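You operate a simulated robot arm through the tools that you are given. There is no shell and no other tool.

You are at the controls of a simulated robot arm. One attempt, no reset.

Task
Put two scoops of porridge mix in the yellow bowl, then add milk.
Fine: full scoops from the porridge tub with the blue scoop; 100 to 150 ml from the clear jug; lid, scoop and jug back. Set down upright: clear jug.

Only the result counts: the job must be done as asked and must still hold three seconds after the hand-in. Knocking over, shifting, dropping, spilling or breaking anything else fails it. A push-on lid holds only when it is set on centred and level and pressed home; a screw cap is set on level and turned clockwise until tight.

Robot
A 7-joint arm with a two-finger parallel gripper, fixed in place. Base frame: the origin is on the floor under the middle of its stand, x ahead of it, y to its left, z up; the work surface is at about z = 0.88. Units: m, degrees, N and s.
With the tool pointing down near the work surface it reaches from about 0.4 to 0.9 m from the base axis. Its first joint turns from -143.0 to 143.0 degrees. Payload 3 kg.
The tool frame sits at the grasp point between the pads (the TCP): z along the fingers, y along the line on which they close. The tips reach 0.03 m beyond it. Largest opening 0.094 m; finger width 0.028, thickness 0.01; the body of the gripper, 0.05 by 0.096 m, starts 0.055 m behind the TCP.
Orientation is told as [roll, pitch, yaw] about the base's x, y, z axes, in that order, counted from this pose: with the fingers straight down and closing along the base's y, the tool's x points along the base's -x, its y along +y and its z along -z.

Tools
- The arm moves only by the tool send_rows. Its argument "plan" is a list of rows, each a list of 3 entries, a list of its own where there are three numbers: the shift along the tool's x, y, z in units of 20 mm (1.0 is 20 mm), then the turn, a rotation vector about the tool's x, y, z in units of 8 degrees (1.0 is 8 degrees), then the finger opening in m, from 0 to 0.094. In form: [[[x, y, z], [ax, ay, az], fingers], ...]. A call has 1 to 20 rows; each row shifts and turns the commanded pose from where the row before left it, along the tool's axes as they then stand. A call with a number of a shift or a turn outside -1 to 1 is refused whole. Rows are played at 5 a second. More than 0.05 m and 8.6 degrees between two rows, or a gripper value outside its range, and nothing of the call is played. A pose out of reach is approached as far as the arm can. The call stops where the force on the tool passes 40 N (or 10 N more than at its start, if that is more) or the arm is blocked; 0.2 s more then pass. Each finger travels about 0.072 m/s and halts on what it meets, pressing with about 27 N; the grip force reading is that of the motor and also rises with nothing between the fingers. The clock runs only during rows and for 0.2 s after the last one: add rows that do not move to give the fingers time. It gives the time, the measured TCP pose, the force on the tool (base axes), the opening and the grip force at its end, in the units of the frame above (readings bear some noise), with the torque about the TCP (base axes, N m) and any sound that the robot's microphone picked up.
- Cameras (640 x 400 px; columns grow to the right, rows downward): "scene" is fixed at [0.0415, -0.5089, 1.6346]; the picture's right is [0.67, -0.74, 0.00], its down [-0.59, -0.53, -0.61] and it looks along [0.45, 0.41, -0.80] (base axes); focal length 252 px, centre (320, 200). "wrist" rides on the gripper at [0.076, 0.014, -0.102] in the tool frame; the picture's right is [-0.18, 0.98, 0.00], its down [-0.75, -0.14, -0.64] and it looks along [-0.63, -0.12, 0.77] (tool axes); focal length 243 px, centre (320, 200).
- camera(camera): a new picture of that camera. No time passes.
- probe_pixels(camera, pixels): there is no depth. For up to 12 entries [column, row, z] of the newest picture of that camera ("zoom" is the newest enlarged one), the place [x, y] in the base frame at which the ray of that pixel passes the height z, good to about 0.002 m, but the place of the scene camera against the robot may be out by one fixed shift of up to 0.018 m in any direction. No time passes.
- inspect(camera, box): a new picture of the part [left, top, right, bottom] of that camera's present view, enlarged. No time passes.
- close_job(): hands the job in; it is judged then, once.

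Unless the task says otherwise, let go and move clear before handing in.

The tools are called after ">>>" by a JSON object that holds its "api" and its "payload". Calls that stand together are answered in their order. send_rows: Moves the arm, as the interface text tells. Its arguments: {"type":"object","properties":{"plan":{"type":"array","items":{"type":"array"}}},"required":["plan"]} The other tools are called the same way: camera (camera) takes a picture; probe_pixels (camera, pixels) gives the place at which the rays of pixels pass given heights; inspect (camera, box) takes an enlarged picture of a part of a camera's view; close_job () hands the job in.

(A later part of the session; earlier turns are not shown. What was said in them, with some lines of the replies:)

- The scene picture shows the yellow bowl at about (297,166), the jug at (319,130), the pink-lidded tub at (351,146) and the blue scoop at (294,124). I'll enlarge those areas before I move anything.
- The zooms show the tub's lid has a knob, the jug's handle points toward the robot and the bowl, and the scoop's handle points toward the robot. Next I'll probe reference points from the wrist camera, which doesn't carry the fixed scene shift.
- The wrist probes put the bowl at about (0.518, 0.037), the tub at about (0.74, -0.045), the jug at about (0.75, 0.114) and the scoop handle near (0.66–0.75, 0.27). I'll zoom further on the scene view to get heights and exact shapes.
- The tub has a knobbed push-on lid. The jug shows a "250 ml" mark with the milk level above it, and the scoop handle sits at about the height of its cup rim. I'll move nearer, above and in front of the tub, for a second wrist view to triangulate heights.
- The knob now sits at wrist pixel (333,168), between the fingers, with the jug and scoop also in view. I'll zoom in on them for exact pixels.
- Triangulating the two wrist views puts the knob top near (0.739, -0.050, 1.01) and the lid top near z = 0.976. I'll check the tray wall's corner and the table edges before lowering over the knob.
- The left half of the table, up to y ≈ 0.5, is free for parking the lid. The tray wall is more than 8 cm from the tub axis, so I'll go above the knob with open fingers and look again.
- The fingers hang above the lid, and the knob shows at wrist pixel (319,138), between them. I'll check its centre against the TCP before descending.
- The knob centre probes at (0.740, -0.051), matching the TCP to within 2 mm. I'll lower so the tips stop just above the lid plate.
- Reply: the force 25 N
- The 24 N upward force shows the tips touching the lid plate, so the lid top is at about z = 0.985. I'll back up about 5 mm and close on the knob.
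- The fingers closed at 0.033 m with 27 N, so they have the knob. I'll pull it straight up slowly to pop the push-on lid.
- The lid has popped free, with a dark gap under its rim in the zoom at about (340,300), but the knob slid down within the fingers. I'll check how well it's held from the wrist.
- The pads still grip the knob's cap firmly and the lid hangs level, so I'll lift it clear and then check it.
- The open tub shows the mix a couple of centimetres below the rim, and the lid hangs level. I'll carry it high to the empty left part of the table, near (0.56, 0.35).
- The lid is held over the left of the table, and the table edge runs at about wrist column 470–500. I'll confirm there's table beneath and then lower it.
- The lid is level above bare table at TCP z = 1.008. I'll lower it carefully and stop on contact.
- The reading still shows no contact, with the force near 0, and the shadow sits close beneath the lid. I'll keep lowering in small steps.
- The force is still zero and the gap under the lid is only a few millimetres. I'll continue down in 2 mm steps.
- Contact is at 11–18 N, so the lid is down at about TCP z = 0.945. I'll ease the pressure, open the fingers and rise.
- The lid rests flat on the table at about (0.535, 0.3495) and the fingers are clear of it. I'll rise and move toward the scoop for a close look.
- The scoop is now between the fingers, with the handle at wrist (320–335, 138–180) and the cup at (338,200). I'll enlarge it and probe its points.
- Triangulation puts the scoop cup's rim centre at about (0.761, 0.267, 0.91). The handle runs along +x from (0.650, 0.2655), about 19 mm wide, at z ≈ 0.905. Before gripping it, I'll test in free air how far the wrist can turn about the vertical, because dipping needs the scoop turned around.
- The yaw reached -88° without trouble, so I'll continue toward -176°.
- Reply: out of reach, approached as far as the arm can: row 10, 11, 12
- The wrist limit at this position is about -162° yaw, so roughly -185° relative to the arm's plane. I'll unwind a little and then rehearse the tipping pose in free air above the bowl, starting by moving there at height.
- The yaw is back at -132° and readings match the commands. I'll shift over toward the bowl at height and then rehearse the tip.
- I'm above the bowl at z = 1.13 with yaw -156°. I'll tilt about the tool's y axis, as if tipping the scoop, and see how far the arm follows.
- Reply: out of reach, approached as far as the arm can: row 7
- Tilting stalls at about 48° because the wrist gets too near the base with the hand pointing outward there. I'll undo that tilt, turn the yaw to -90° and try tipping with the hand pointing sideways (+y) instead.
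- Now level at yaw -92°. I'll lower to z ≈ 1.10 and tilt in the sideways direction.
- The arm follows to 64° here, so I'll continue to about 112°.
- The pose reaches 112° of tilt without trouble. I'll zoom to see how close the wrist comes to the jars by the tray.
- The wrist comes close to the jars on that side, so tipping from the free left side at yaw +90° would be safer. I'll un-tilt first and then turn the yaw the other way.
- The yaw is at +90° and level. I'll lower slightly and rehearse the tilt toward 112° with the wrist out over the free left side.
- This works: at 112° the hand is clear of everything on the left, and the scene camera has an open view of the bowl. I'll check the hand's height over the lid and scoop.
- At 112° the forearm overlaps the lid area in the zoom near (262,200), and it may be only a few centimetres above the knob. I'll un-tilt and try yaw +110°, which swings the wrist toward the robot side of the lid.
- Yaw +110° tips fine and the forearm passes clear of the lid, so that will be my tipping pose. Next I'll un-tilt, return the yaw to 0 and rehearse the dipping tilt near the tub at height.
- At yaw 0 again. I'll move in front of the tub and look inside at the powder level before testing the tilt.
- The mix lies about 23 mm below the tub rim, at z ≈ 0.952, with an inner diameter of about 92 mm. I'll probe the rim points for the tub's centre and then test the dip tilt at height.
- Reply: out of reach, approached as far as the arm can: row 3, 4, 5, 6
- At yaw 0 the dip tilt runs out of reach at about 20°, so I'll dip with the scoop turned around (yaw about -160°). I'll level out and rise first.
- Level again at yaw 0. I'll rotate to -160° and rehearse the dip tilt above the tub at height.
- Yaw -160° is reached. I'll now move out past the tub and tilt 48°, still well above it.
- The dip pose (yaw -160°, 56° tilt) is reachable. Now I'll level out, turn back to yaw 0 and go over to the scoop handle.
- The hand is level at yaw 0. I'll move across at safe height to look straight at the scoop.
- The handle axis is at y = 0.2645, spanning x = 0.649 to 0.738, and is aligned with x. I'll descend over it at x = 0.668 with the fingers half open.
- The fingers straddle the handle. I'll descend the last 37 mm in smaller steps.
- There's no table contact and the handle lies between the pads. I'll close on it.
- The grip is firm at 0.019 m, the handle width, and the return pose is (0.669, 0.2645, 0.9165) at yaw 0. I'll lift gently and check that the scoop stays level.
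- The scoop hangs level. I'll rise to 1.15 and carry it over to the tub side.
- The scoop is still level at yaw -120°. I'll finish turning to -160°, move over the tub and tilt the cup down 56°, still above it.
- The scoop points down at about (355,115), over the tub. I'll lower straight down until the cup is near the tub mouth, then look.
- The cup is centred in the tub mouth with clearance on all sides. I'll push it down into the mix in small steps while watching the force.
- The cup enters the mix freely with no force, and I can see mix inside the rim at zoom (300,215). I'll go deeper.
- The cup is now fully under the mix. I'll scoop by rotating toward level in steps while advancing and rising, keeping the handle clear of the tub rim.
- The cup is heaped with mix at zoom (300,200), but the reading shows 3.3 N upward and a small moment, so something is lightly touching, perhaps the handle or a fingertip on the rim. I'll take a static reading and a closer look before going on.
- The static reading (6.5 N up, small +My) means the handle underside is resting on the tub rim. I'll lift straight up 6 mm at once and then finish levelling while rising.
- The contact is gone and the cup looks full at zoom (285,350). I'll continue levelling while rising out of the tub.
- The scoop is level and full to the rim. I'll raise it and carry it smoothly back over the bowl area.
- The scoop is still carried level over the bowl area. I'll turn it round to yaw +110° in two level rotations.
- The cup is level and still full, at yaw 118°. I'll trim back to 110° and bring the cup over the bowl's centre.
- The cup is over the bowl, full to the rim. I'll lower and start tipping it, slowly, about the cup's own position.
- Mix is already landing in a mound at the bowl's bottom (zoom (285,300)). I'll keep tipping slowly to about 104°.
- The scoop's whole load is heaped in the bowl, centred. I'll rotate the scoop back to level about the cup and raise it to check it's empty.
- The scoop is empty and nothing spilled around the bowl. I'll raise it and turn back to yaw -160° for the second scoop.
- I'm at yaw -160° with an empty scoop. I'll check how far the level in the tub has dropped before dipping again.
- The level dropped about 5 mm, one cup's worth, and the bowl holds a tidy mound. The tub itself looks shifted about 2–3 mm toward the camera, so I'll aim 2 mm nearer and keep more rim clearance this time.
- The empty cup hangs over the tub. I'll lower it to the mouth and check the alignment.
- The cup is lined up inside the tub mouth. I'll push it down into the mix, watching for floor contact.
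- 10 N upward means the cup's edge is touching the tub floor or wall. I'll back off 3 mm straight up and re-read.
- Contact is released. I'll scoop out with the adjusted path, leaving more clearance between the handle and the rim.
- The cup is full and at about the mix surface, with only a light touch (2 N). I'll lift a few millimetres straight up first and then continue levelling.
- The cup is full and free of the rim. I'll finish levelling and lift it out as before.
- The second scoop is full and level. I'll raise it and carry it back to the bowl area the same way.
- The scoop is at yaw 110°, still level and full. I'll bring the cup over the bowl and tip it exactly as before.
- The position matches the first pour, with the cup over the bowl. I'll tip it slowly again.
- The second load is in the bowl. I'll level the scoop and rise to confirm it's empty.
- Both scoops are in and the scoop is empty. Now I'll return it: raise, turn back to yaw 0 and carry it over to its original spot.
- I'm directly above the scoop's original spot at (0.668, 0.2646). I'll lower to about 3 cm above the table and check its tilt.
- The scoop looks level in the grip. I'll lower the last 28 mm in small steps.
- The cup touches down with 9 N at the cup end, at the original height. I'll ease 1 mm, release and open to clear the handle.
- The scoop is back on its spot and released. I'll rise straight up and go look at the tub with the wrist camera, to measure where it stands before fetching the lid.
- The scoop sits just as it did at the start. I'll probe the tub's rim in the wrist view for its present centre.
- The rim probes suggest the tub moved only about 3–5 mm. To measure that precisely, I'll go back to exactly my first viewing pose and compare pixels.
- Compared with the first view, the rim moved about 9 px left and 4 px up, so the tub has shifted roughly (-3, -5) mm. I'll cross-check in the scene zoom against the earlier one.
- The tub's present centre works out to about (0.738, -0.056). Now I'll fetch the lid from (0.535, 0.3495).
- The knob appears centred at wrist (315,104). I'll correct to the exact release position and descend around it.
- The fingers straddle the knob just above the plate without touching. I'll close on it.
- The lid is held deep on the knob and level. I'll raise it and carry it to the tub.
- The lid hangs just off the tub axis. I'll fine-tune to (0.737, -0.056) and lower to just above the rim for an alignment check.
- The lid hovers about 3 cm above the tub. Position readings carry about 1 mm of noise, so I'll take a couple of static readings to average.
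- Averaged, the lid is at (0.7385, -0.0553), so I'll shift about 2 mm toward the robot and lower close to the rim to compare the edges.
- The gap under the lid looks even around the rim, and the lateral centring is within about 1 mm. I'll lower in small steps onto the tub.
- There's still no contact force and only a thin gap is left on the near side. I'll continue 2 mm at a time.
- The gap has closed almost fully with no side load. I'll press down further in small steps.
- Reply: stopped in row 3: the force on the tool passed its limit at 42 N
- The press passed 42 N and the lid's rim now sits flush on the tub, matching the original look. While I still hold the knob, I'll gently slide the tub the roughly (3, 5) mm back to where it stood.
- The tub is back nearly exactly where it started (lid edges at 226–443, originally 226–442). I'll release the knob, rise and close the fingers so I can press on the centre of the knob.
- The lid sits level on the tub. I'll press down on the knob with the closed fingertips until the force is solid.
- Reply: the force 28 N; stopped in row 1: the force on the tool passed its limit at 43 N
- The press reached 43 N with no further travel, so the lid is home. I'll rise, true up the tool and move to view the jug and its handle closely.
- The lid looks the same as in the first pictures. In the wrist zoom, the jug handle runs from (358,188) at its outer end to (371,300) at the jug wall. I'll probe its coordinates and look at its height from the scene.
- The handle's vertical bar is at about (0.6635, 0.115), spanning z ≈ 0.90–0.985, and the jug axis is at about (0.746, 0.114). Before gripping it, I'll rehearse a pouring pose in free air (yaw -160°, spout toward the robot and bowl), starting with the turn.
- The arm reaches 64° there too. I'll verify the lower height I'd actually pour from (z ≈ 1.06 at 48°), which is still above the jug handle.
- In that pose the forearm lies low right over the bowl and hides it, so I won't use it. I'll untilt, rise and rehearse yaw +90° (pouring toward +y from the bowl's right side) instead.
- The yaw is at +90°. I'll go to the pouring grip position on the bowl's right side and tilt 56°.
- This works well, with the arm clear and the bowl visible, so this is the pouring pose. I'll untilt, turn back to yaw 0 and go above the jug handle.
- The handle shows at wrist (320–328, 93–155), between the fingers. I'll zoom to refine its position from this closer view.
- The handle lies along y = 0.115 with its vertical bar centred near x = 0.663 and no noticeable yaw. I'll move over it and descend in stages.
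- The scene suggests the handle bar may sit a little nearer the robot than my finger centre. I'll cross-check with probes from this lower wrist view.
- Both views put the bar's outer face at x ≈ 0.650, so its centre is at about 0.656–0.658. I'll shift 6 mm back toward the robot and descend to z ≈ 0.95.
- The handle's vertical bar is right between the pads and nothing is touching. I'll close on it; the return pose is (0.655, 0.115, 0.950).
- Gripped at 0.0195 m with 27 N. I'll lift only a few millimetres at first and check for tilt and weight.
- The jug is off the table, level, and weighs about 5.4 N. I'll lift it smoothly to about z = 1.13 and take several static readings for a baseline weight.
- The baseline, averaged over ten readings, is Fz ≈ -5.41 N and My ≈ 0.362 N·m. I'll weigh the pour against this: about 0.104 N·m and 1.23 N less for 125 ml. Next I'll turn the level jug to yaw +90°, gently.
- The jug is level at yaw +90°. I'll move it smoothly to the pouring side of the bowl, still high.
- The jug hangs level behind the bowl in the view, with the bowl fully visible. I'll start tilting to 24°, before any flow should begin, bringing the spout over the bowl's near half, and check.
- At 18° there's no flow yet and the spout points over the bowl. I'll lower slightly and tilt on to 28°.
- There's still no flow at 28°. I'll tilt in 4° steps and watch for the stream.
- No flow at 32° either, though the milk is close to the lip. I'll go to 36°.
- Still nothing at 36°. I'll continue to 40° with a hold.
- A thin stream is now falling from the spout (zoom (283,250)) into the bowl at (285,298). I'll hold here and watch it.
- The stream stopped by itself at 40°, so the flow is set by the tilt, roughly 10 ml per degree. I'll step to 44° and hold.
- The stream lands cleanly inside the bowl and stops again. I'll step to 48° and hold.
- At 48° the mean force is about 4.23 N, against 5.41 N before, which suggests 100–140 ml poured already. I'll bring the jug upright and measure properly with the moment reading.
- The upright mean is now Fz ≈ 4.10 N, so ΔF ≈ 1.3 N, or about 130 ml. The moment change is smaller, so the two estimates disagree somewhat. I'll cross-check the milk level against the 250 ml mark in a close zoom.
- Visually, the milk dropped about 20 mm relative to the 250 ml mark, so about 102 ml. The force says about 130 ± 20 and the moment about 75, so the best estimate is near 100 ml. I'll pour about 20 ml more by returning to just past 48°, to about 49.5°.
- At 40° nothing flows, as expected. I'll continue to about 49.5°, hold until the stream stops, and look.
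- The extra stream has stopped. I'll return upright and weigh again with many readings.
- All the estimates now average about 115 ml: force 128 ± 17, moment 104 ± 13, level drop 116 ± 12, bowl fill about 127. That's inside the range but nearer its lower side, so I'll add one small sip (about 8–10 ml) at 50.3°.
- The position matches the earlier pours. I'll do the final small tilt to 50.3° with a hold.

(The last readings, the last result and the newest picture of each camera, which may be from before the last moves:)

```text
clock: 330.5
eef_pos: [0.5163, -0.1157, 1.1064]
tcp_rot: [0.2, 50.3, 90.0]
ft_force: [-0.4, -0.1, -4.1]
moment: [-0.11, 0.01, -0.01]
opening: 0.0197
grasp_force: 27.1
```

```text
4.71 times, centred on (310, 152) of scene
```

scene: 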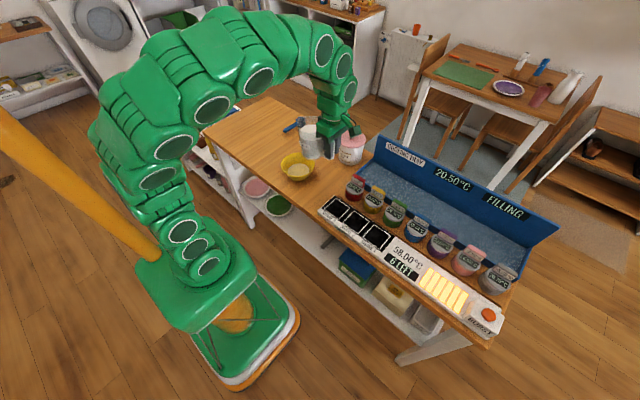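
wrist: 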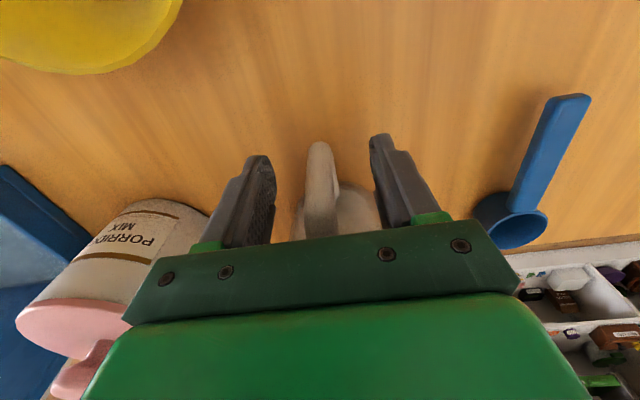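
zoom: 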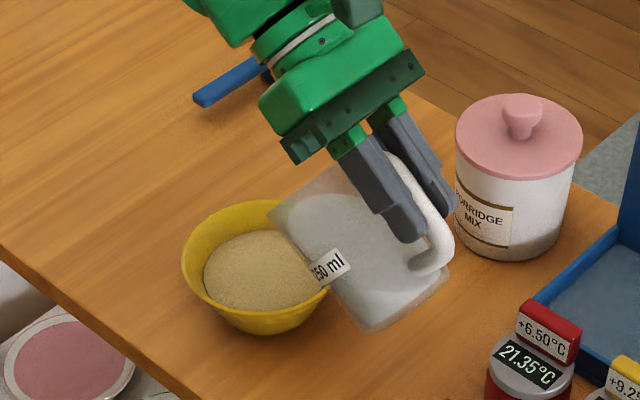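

The flow has ended with the milk at the lip. I'll return the jug upright and take a last set of readings.

>>> {"api": "send_rows", "payload": {"plan": [[[-0.098, 0, 0.29], [0, -0.294, 0], 0.005], [[-0.055, 0, 0.43], [0, -0.5, 0], 0.005], [[-0.055, 0, 0.43], [0, -0.5, 0], 0.005], [[-0.043, 0, 0.3], [0, -0.5, 0], 0.005], [[-0.043, 0, 0.3], [0, -0.5, 0], 0.005], [[0, 0, 0.172], [0, -0.5, 0], 0.005], [[0, 0, 0.172], [0, -0.5, 0], 0.005], [[0.153, 0, -0.307], [0, -0.5, 0], 0.005], [[0.153, 0, -0.307], [0, -0.5, 0], 0.005], [[0.143, 0, -0.7], [0, -0.5, 0], 0.005], [[0.143, 0, -0.7], [0, -0.5, 0], 0.005], [[-0.113, 0, -0.327], [0, -0.5, 0], 0.005], [[-0.113, 0, -0.327], [0, -0.5, 0], 0.005], [[0, 0, 0], [0, 0, 0], 0.005], [[0, 0, 0], [0, 0, 0], 0.005], [[0, 0, 0], [0, 0, 0], 0.005]]}}

>>> {"api": "inspect", "payload": {"camera": "scene", "box": [297, 105, 337, 165]}}

>>> {"api": "send_rows", "payload": {"plan": [[[0, 0, 0], [0, 0, 0], 0.005]]}}

>>> {"api": "send_rows", "payload": {"plan": [[[0, 0, 0], [0, 0, 0], 0.005]]}}

>>> {"api": "send_rows", "payload": {"plan": [[[0, 0, 0], [0, 0, 0], 0.005]]}}

>>> {"api": "send_rows", "payload": {"plan": [[[0, 0, 0], [0, 0, 0], 0.005]]}}

>>> {"api": "send_rows", "payload": {"plan": [[[0, 0, 0], [0, 0, 0], 0.005]]}}

>>> {"api": "send_rows", "payload": {"plan": [[[0, 0, 0], [0, 0, 0], 0.005]]}}

>>> {"api": "send_rows", "payload": {"plan": [[[0, 0, 0], [0, 0, 0], 0.005]]}}

>>> {"api": "send_rows", "payload": {"plan": [[[0, 0, 0], [0, 0, 0], 0.005]]}}

>>> {"api": "send_rows", "payload": {"plan": [[[0, 0, 0], [0, 0, 0], 0.005]]}}

>>> {"api": "send_rows", "payload": {"plan": [[[0, 0, 0], [0, 0, 0], 0.005]]}}

>>> {"api": "inspect", "payload": {"camera": "scene", "box": [275, 145, 325, 190]}}

```text
clock: 333.9
eef_pos: [0.5173, -0.1326, 1.1249]
tcp_rot: [0.2, 0.0, 89.9]
ft_force: [0.2, -1.2, -3.4]
moment: [-0.29, -0.01, 0.01]
opening: 0.0198
grasp_force: 27.1
```

```text
6.67 times, centred on (317, 135) of scene
```

zoom: 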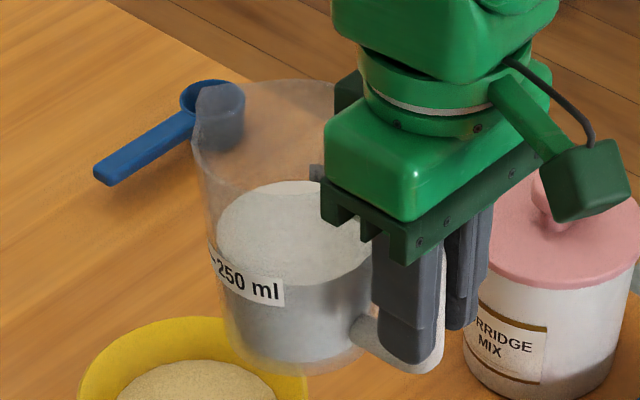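

```text
clock: 334.3
eef_pos: [0.5168, -0.1337, 1.1246]
tcp_rot: [0.1, 0.0, 89.9]
ft_force: [-0.4, 0.3, -2.9]
moment: [-0.3, -0.02, 0.01]
opening: 0.0198
grasp_force: 27.1
```

```text
clock: 334.7
eef_pos: [0.5175, -0.1338, 1.1247]
tcp_rot: [0.1, -0.1, 89.9]
ft_force: [0.2, -0.3, -3.3]
moment: [-0.28, -0.03, 0.01]
opening: 0.02
grasp_force: 26.7
```

```text
clock: 335.1
eef_pos: [0.5174, -0.1331, 1.1244]
tcp_rot: [0.1, 0.0, 89.8]
ft_force: [1.2, 0.0, -3.8]
moment: [-0.28, 0.02, 0.01]
opening: 0.02
grasp_force: 27.0
```

```text
clock: 335.5
eef_pos: [0.5172, -0.133, 1.1243]
tcp_rot: [0.2, 0.0, 89.8]
ft_force: [-0.5, 0.2, -4.6]
moment: [-0.29, 0.0, 0.0]
opening: 0.0197
grasp_force: 27.0
```

```text
clock: 335.9
eef_pos: [0.5165, -0.1334, 1.1239]
tcp_rot: [0.1, 0.0, 89.9]
ft_force: [-0.9, -0.4, -3.1]
moment: [-0.3, -0.01, -0.03]
opening: 0.0198
grasp_force: 27.3
```

```text
clock: 336.3
eef_pos: [0.5177, -0.1346, 1.1245]
tcp_rot: [0.1, 0.0, 89.9]
ft_force: [0.5, -0.4, -4.1]
moment: [-0.31, -0.03, 0.03]
opening: 0.0196
grasp_force: 27.0
```

```text
clock: 336.7
eef_pos: [0.5171, -0.1347, 1.1243]
tcp_rot: [0.1, 0.0, 89.9]
ft_force: [-0.3, -0.6, -4.1]
moment: [-0.3, -0.01, 0.02]
opening: 0.0198
grasp_force: 27.3
```

```text
clock: 337.1
eef_pos: [0.5169, -0.1342, 1.1247]
tcp_rot: [0.2, 0.0, 89.8]
ft_force: [0.2, 0.1, -5.1]
moment: [-0.31, 0.02, -0.03]
opening: 0.0195
grasp_force: 27.3
```

```text
clock: 337.5
eef_pos: [0.5162, -0.1337, 1.124]
tcp_rot: [0.1, 0.0, 89.9]
ft_force: [0.4, 0.5, -4.9]
moment: [-0.28, 0.0, 0.01]
opening: 0.02
grasp_force: 26.8
```

```text
clock: 337.9
eef_pos: [0.5166, -0.1341, 1.1252]
tcp_rot: [0.1, -0.1, 89.9]
ft_force: [0.0, 0.6, -4.1]
moment: [-0.32, 0.02, -0.01]
opening: 0.0198
grasp_force: 27.2
```

```text
8.89 times, centred on (300, 168) of scene
```

zoom: 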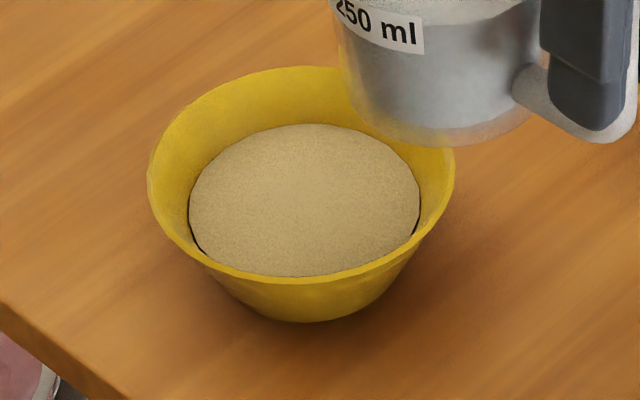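

The combined estimates now centre near 122 ml: force about 140, level drop about 121, moment about 106. That's comfortably inside 100–150, so pouring is done. I'll carry the jug back over its original place.

>>> {"api": "send_rows", "payload": {"plan": [[[-0.306, -0.171, 0], [0, 0, 0], 0.005], [[-0.536, -0.3, 0], [0, 0, 0], 0.005], [[-0.765, -0.428, 0], [0, 0, 0], 0.005], [[-0.765, -0.428, 0], [0, 0, 0], 0.005], [[-0.765, -0.428, 0], [0, 0, 0], 0.005], [[-0.765, -0.428, 0], [0, 0, 0], 0.005], [[-0.765, -0.428, 0], [0, 0, 0], 0.005], [[-0.765, -0.428, 0], [0, 0, 0], 0.005], [[-0.765, -0.428, 0], [0, 0, 0], 0.005], [[-0.765, -0.428, 0], [0, 0, 0], 0.005], [[-0.765, -0.428, 0], [0, 0, 0], 0.005], [[-0.765, -0.428, 0], [0, 0, 0], 0.005], [[-0.765, -0.428, 0], [0, 0, 0], 0.005], [[-0.765, -0.428, 0], [0, 0, 0], 0.005], [[-0.765, -0.428, 0], [0, 0, 0], 0.005], [[-0.765, -0.428, 0], [0, 0, 0], 0.005], [[-0.536, -0.3, 0], [0, 0, 0], 0.005], [[-0.306, -0.171, 0], [0, 0, 0], 0.005], [[0, 0, 0], [0, 0, 0], 0.005]]}}

>>> {"api": "send_rows", "payload": {"plan": [[[0, 0, 0], [0, 0, 0.3], 0.005], [[0, 0, 0], [0, 0, 0.6], 0.005], [[0, 0, 0], [0, 0, 0.6], 0.005], [[0, 0, 0], [0, 0, 0.6], 0.005], [[0, 0, 0], [0, 0, 0.6], 0.005], [[0, 0, 0], [0, 0, 0.6], 0.005], [[0, 0, 0], [0, 0, 0.6], 0.005], [[0, 0, 0], [0, 0, 0.6], 0.005], [[0, 0, 0], [0, 0, 0.6], 0.005], [[0, 0, 0], [0, 0, 0.6], 0.005], [[0, 0, 0], [0, 0, 0.6], 0.005], [[0, 0, 0], [0, 0, 0.6], 0.005], [[0, 0, 0], [0, 0, 0.6], 0.005], [[0, 0, 0], [0, 0, 0.6], 0.005], [[0, 0, 0], [0, 0, 0.6], 0.005], [[0, 0, 0], [0, 0, 0.6], 0.005], [[0, 0, 0], [0, 0, 0.6], 0.005], [[0, 0, 0], [0, 0, 0.6], 0.005], [[0, 0, 0], [0, 0, 0.6], 0.005], [[0, 0, 0], [0, 0, 0.14], 0.005]]}}

>>> {"api": "camera", "payload": {"camera": "scene"}}

```text
clock: 341.9
eef_pos: [0.6576, 0.1139, 1.1246]
tcp_rot: [0.2, 0.1, 89.9]
ft_force: [-0.3, 0.0, -4.3]
moment: [-0.3, 0.0, 0.03]
opening: 0.02
grasp_force: 27.0
```

```text
clock: 346.1
eef_pos: [0.6561, 0.1122, 1.125]
tcp_rot: [0.1, 0.1, -0.1]
ft_force: [-0.7, 0.2, -3.8]
moment: [-0.01, 0.28, 0.01]
opening: 0.0201
grasp_force: 27.0
```

```text
taken
```

scene: 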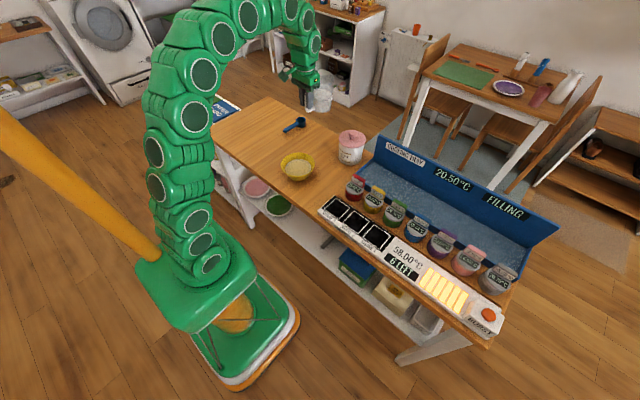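

The jug is over its place and level at yaw 0. I'll correct 2 mm in y and lower smoothly to about 1.5 cm above the table.

>>> {"api": "send_rows", "payload": {"plan": [[[0.04, 0.09, 0.3], [0, 0, 0], 0.005], [[0, 0, 0.6], [0, 0, 0], 0.005], [[0, 0, 0.7], [0, 0, 0], 0.005], [[0, 0, 0.7], [0, 0, 0], 0.005], [[0, 0, 0.7], [0, 0, 0], 0.005], [[0, 0, 0.7], [0, 0, 0], 0.005], [[0, 0, 0.7], [0, 0, 0], 0.005], [[0, 0, 0.7], [0, 0, 0], 0.005], [[0, 0, 0.7], [0, 0, 0], 0.005], [[0, 0, 0.7], [0, 0, 0], 0.005], [[0, 0, 0.6], [0, 0, 0], 0.005], [[0, 0, 0.5], [0, 0, 0], 0.005], [[0, 0, 0.3], [0, 0, 0], 0.005], [[0, 0, 0], [0, 0, 0], 0.005]]}}

>>> {"api": "inspect", "payload": {"camera": "scene", "box": [295, 95, 345, 150]}}

```text
clock: 349.1
eef_pos: [0.655, 0.1138, 0.9678]
tcp_rot: [0.0, 0.1, 0.0]
ft_force: [0.0, 0.3, -3.3]
moment: [0.01, 0.3, 0.01]
opening: 0.02
grasp_force: 27.1
```

```text
7.27 times, centred on (320, 122) of scene
```

zoom: 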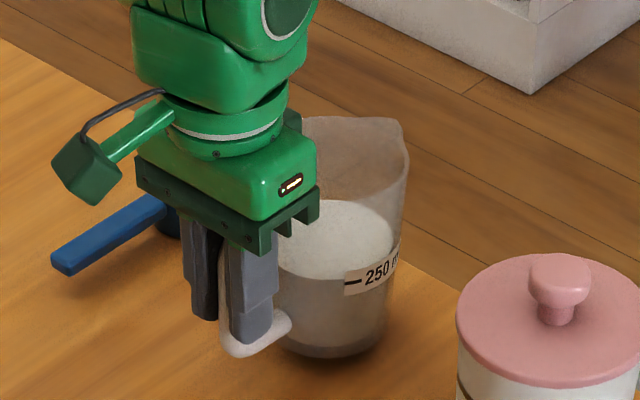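

The jug hangs upright about 1.5 cm up. I'll lower in small steps until the weight transfers.

>>> {"api": "send_rows", "payload": {"plan": [[[0, 0.03, 0.2], [0, 0, 0], 0.005], [[0, 0, 0.2], [0, 0, 0], 0.005], [[0, 0, 0.15], [0, 0, 0], 0.005], [[0, 0, 0.1], [0, 0, 0], 0.005], [[0, 0, 0], [0, 0, 0], 0.005]]}}

>>> {"api": "inspect", "payload": {"camera": "scene", "box": [295, 95, 345, 150]}}

```text
clock: 350.3
eef_pos: [0.6551, 0.1161, 0.9545]
tcp_rot: [0.0, 0.2, 0.0]
ft_force: [-4.6, 0.0, 8.4]
moment: [-0.02, -0.92, -0.04]
opening: 0.0197
grasp_force: 26.8
```

```text
7.27 times, centred on (320, 122) of scene
```

zoom: 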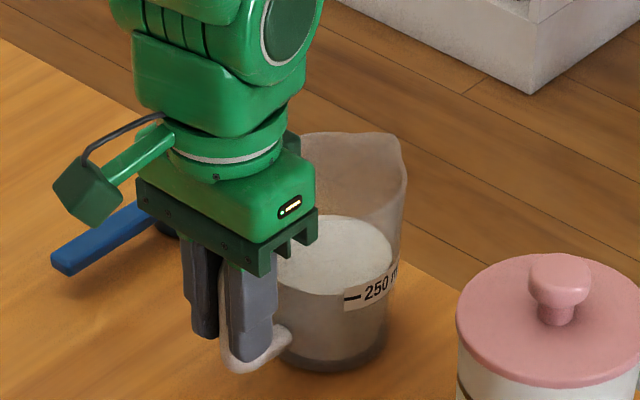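

8 N up with a large -My means the jug's far base edge touched first, so it has pitched about 2° forward in the grip. I'll unload, level it by -2.2° and set it down flat.

>>> {"api": "send_rows", "payload": {"plan": [[[0, 0, -0.2], [0, 0, 0], 0.005], [[0, 0, 0], [0, -0.27, 0], 0.005], [[0, 0, 0], [0, 0, 0], 0.005]]}}

>>> {"api": "inspect", "payload": {"camera": "scene", "box": [300, 105, 340, 150]}}

```text
clock: 351.1
eef_pos: [0.6553, 0.1156, 0.958]
tcp_rot: [0.0, -2.0, 0.0]
ft_force: [0.3, 0.5, -4.0]
moment: [0.0, 0.33, 0.0]
opening: 0.0197
grasp_force: 27.7
```

```text
8.89 times, centred on (320, 128) of scene
```

zoom: 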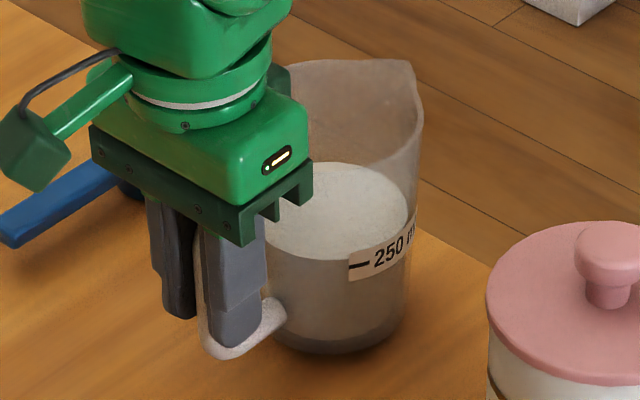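

The jug now looks upright in the view. I'll lower in 1–2 mm steps.

>>> {"api": "send_rows", "payload": {"plan": [[[0, 0, 0.1], [0, 0, 0], 0.005], [[0, 0, 0.1], [0, 0, 0], 0.005], [[0, 0, 0], [0, 0, 0], 0.005]]}}

>>> {"api": "send_rows", "payload": {"plan": [[[0, 0, 0.08], [0, 0, 0], 0.005], [[0, 0, 0], [0, 0, 0], 0.005]]}}

```text
clock: 351.9
eef_pos: [0.6561, 0.1149, 0.9523]
tcp_rot: [0.0, -1.9, 0.0]
ft_force: [-0.1, -0.2, -4.0]
moment: [-0.02, 0.28, 0.0]
opening: 0.0198
grasp_force: 27.1
```

```text
clock: 352.5
eef_pos: [0.6545, 0.1165, 0.9525]
tcp_rot: [-0.1, -2.0, 0.0]
ft_force: [-0.5, -1.1, -3.2]
moment: [0.0, 0.29, -0.02]
opening: 0.02
grasp_force: 26.9
```

>>> {"api": "send_rows", "payload": {"plan": [[[0, 0, 0.06], [0, 0, 0], 0.005], [[0, 0, 0], [0, 0, 0], 0.005]]}}

>>> {"api": "send_rows", "payload": {"plan": [[[0, 0, 0.06], [0, 0, 0], 0.005], [[0, 0, 0], [0, 0, 0], 0.005]]}}

```text
clock: 353.1
eef_pos: [0.6556, 0.1145, 0.9508]
tcp_rot: [0.1, -2.1, 0.0]
ft_force: [1.2, -0.7, -1.2]
moment: [0.02, 0.11, 0.01]
opening: 0.0196
grasp_force: 27.1
```

```text
clock: 353.7
eef_pos: [0.6564, 0.1159, 0.9514]
tcp_rot: [0.0, -2.2, 0.0]
ft_force: [-4.7, -3.7, 18.8]
moment: [0.06, -0.52, -0.09]
opening: 0.0197
grasp_force: 26.3
```

The jug's base is down; the near edge carries the load, with well under 1° of residual tilt. I'll ease the pressure and open the fingers.

>>> {"api": "send_rows", "payload": {"plan": [[[0, 0, -0.06], [0, 0.05, 0], 0.005], [[0, 0, 0], [0, 0, 0], 0.005]]}}

>>> {"api": "send_rows", "payload": {"plan": [[[0, 0, 0], [0, 0, 0], 0.025], [[0, 0, 0], [0, 0, 0], 0.04], [[0, 0, 0], [0, 0, 0], 0.06], [[0, 0, 0], [0, 0, 0], 0.06]]}}

>>> {"api": "inspect", "payload": {"camera": "scene", "box": [300, 105, 340, 150]}}

>>> {"api": "camera", "payload": {"camera": "wrist"}}

```text
clock: 354.3
eef_pos: [0.656, 0.1144, 0.9512]
tcp_rot: [0.0, -1.6, 0.0]
ft_force: [3.9, 0.1, 5.3]
moment: [0.04, -0.39, 0.02]
opening: 0.0199
grasp_force: 27.4
```

```text
clock: 355.3
eef_pos: [0.6557, 0.1155, 0.9506]
tcp_rot: [0.0, -1.6, 0.1]
ft_force: [-0.2, -0.1, 0.3]
moment: [-0.01, -0.01, 0.01]
opening: 0.0603
grasp_force: 0.0
```

```text
8.89 times, centred on (320, 128) of scene
```

zoom: 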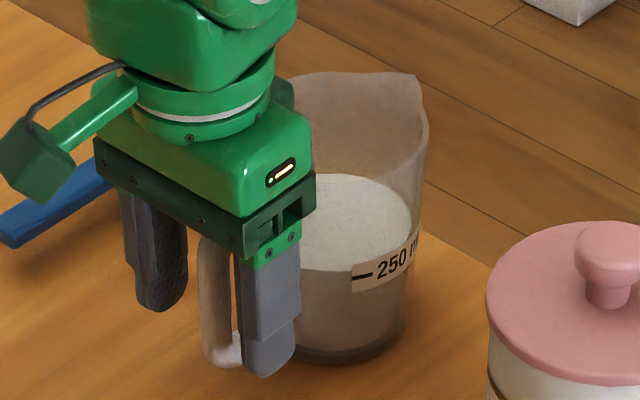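

```text
taken
```

wrist: 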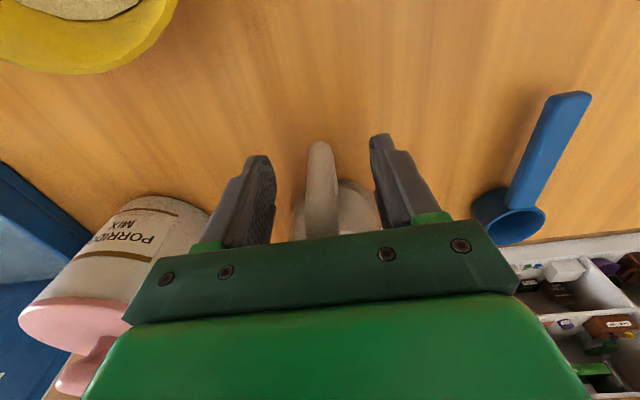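

The jug stands upright exactly where it started (spout tip at zoom (414,75), originally (412,75)). In this same pose the milk edge dropped 42 px, which works out to about 125 ml. I'll rise clear of the handle.

>>> {"api": "send_rows", "payload": {"plan": [[[0, 0, -0.3], [0, 0, 0], 0.06], [[0, 0, -0.6], [0, 0, 0], 0.06], [[0, 0, -0.8], [0, 0, 0], 0.06], [[0, 0, -0.9], [0, 0, 0], 0.06], [[0, 0, -0.9], [0, 0, 0], 0.06], [[0, 0, -0.9], [0, 0.2, 0], 0.06], [[0, 0, -0.9], [0, 0, 0], 0.06], [[0, 0, -0.9], [0, 0, 0], 0.06], [[0, 0, -0.9], [0, 0, 0], 0.06], [[0.9, 0.3, -0.9], [0, 0, 0], 0.06], [[0.9, 0.3, -0.9], [0, 0, 0], 0.06], [[0.9, 0.3, -0.5], [0, 0, 0], 0.06], [[0.9, 0.3, 0], [0, 0, 0], 0.06], [[0.9, 0.3, 0], [0, 0, 0], 0.06], [[0, 0, 0], [0, 0, 0], 0.06]]}}

>>> {"api": "camera", "payload": {"camera": "scene"}}

>>> {"api": "inspect", "payload": {"camera": "scene", "box": [260, 90, 400, 200]}}

>>> {"api": "inspect", "payload": {"camera": "scene", "box": [325, 120, 375, 170]}}

>>> {"api": "inspect", "payload": {"camera": "scene", "box": [275, 100, 345, 155]}}

```text
clock: 358.5
eef_pos: [0.5632, 0.1464, 1.1407]
tcp_rot: [-0.1, 0.0, 0.0]
ft_force: [-0.5, 0.2, -0.5]
moment: [0.0, 0.05, -0.03]
opening: 0.0601
grasp_force: 0.1
```

```text
taken
```

scene: 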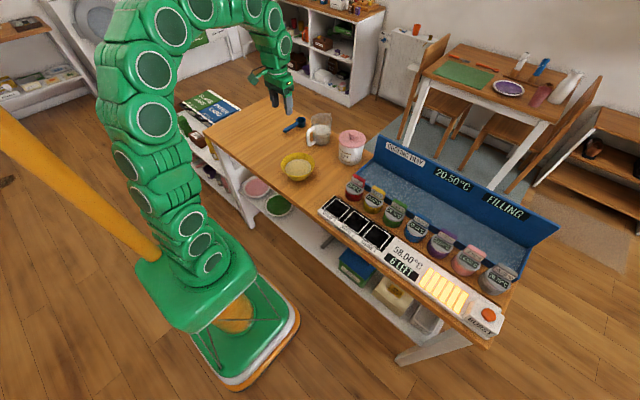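

```text
3.64 times, centred on (330, 145) of scene
```

zoom: 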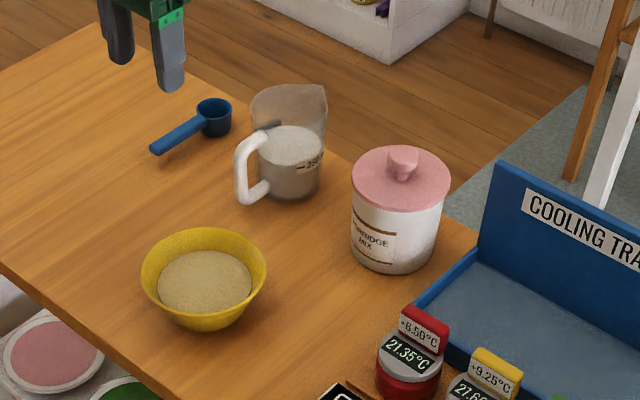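

```text
8.00 times, centred on (350, 145) of scene
```

zoom: 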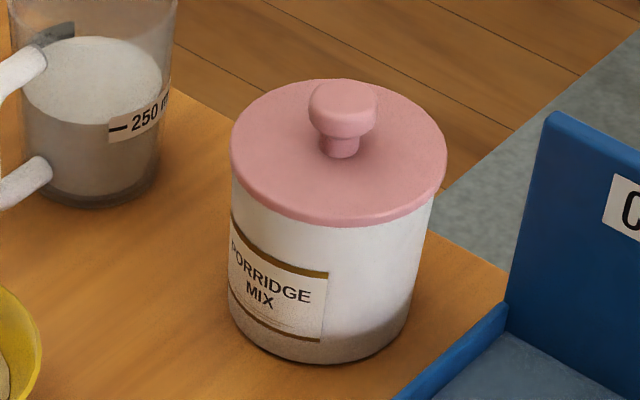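

```text
7.27 times, centred on (310, 128) of scene
```

zoom: 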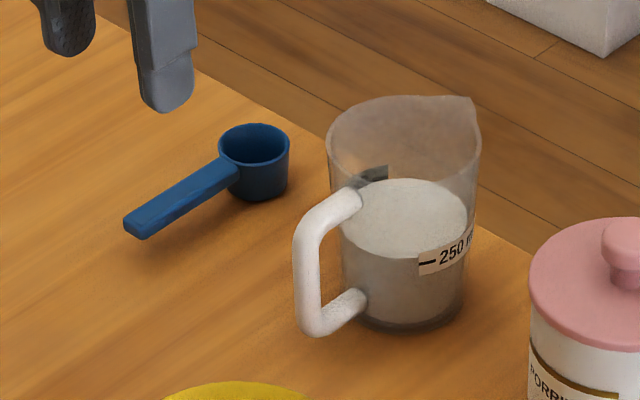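

Everything checks out in the final views. The bowl holds two scoops plus about 124 ml of milk, since the milk edge fell 34 px at this zoom. The lid is level and pressed home, the scoop and the upright jug are back in place, nothing spilled, and the arm is clear. I'll hand in the job.

>>> {"api": "close_job", "payload": {}}

```text
The job is handed in.
```

The porridge job is done and handed in. I haven't been shown the result of the judging.

- **Porridge mix:** two full, level scoops from the tub went into the yellow bowl. I saw no spill in the views.
- **Milk:** I poured about 125 ml, judged mainly by how far the level in the jug dropped. Weight readings from the arm were noisier, roughly 105 to 140 ml, but all inside 100–150 ml.
- **Lid:** it is back on the tub, level and pressed home with over 40 N twice.
- **Scoop and jug:** both are back in their original places, and the jug is standing upright.

The scoop handle nudged the tub a few millimetres while I was scooping. I slid it back with the lid on, and it now sits within about 3 mm of where it started.
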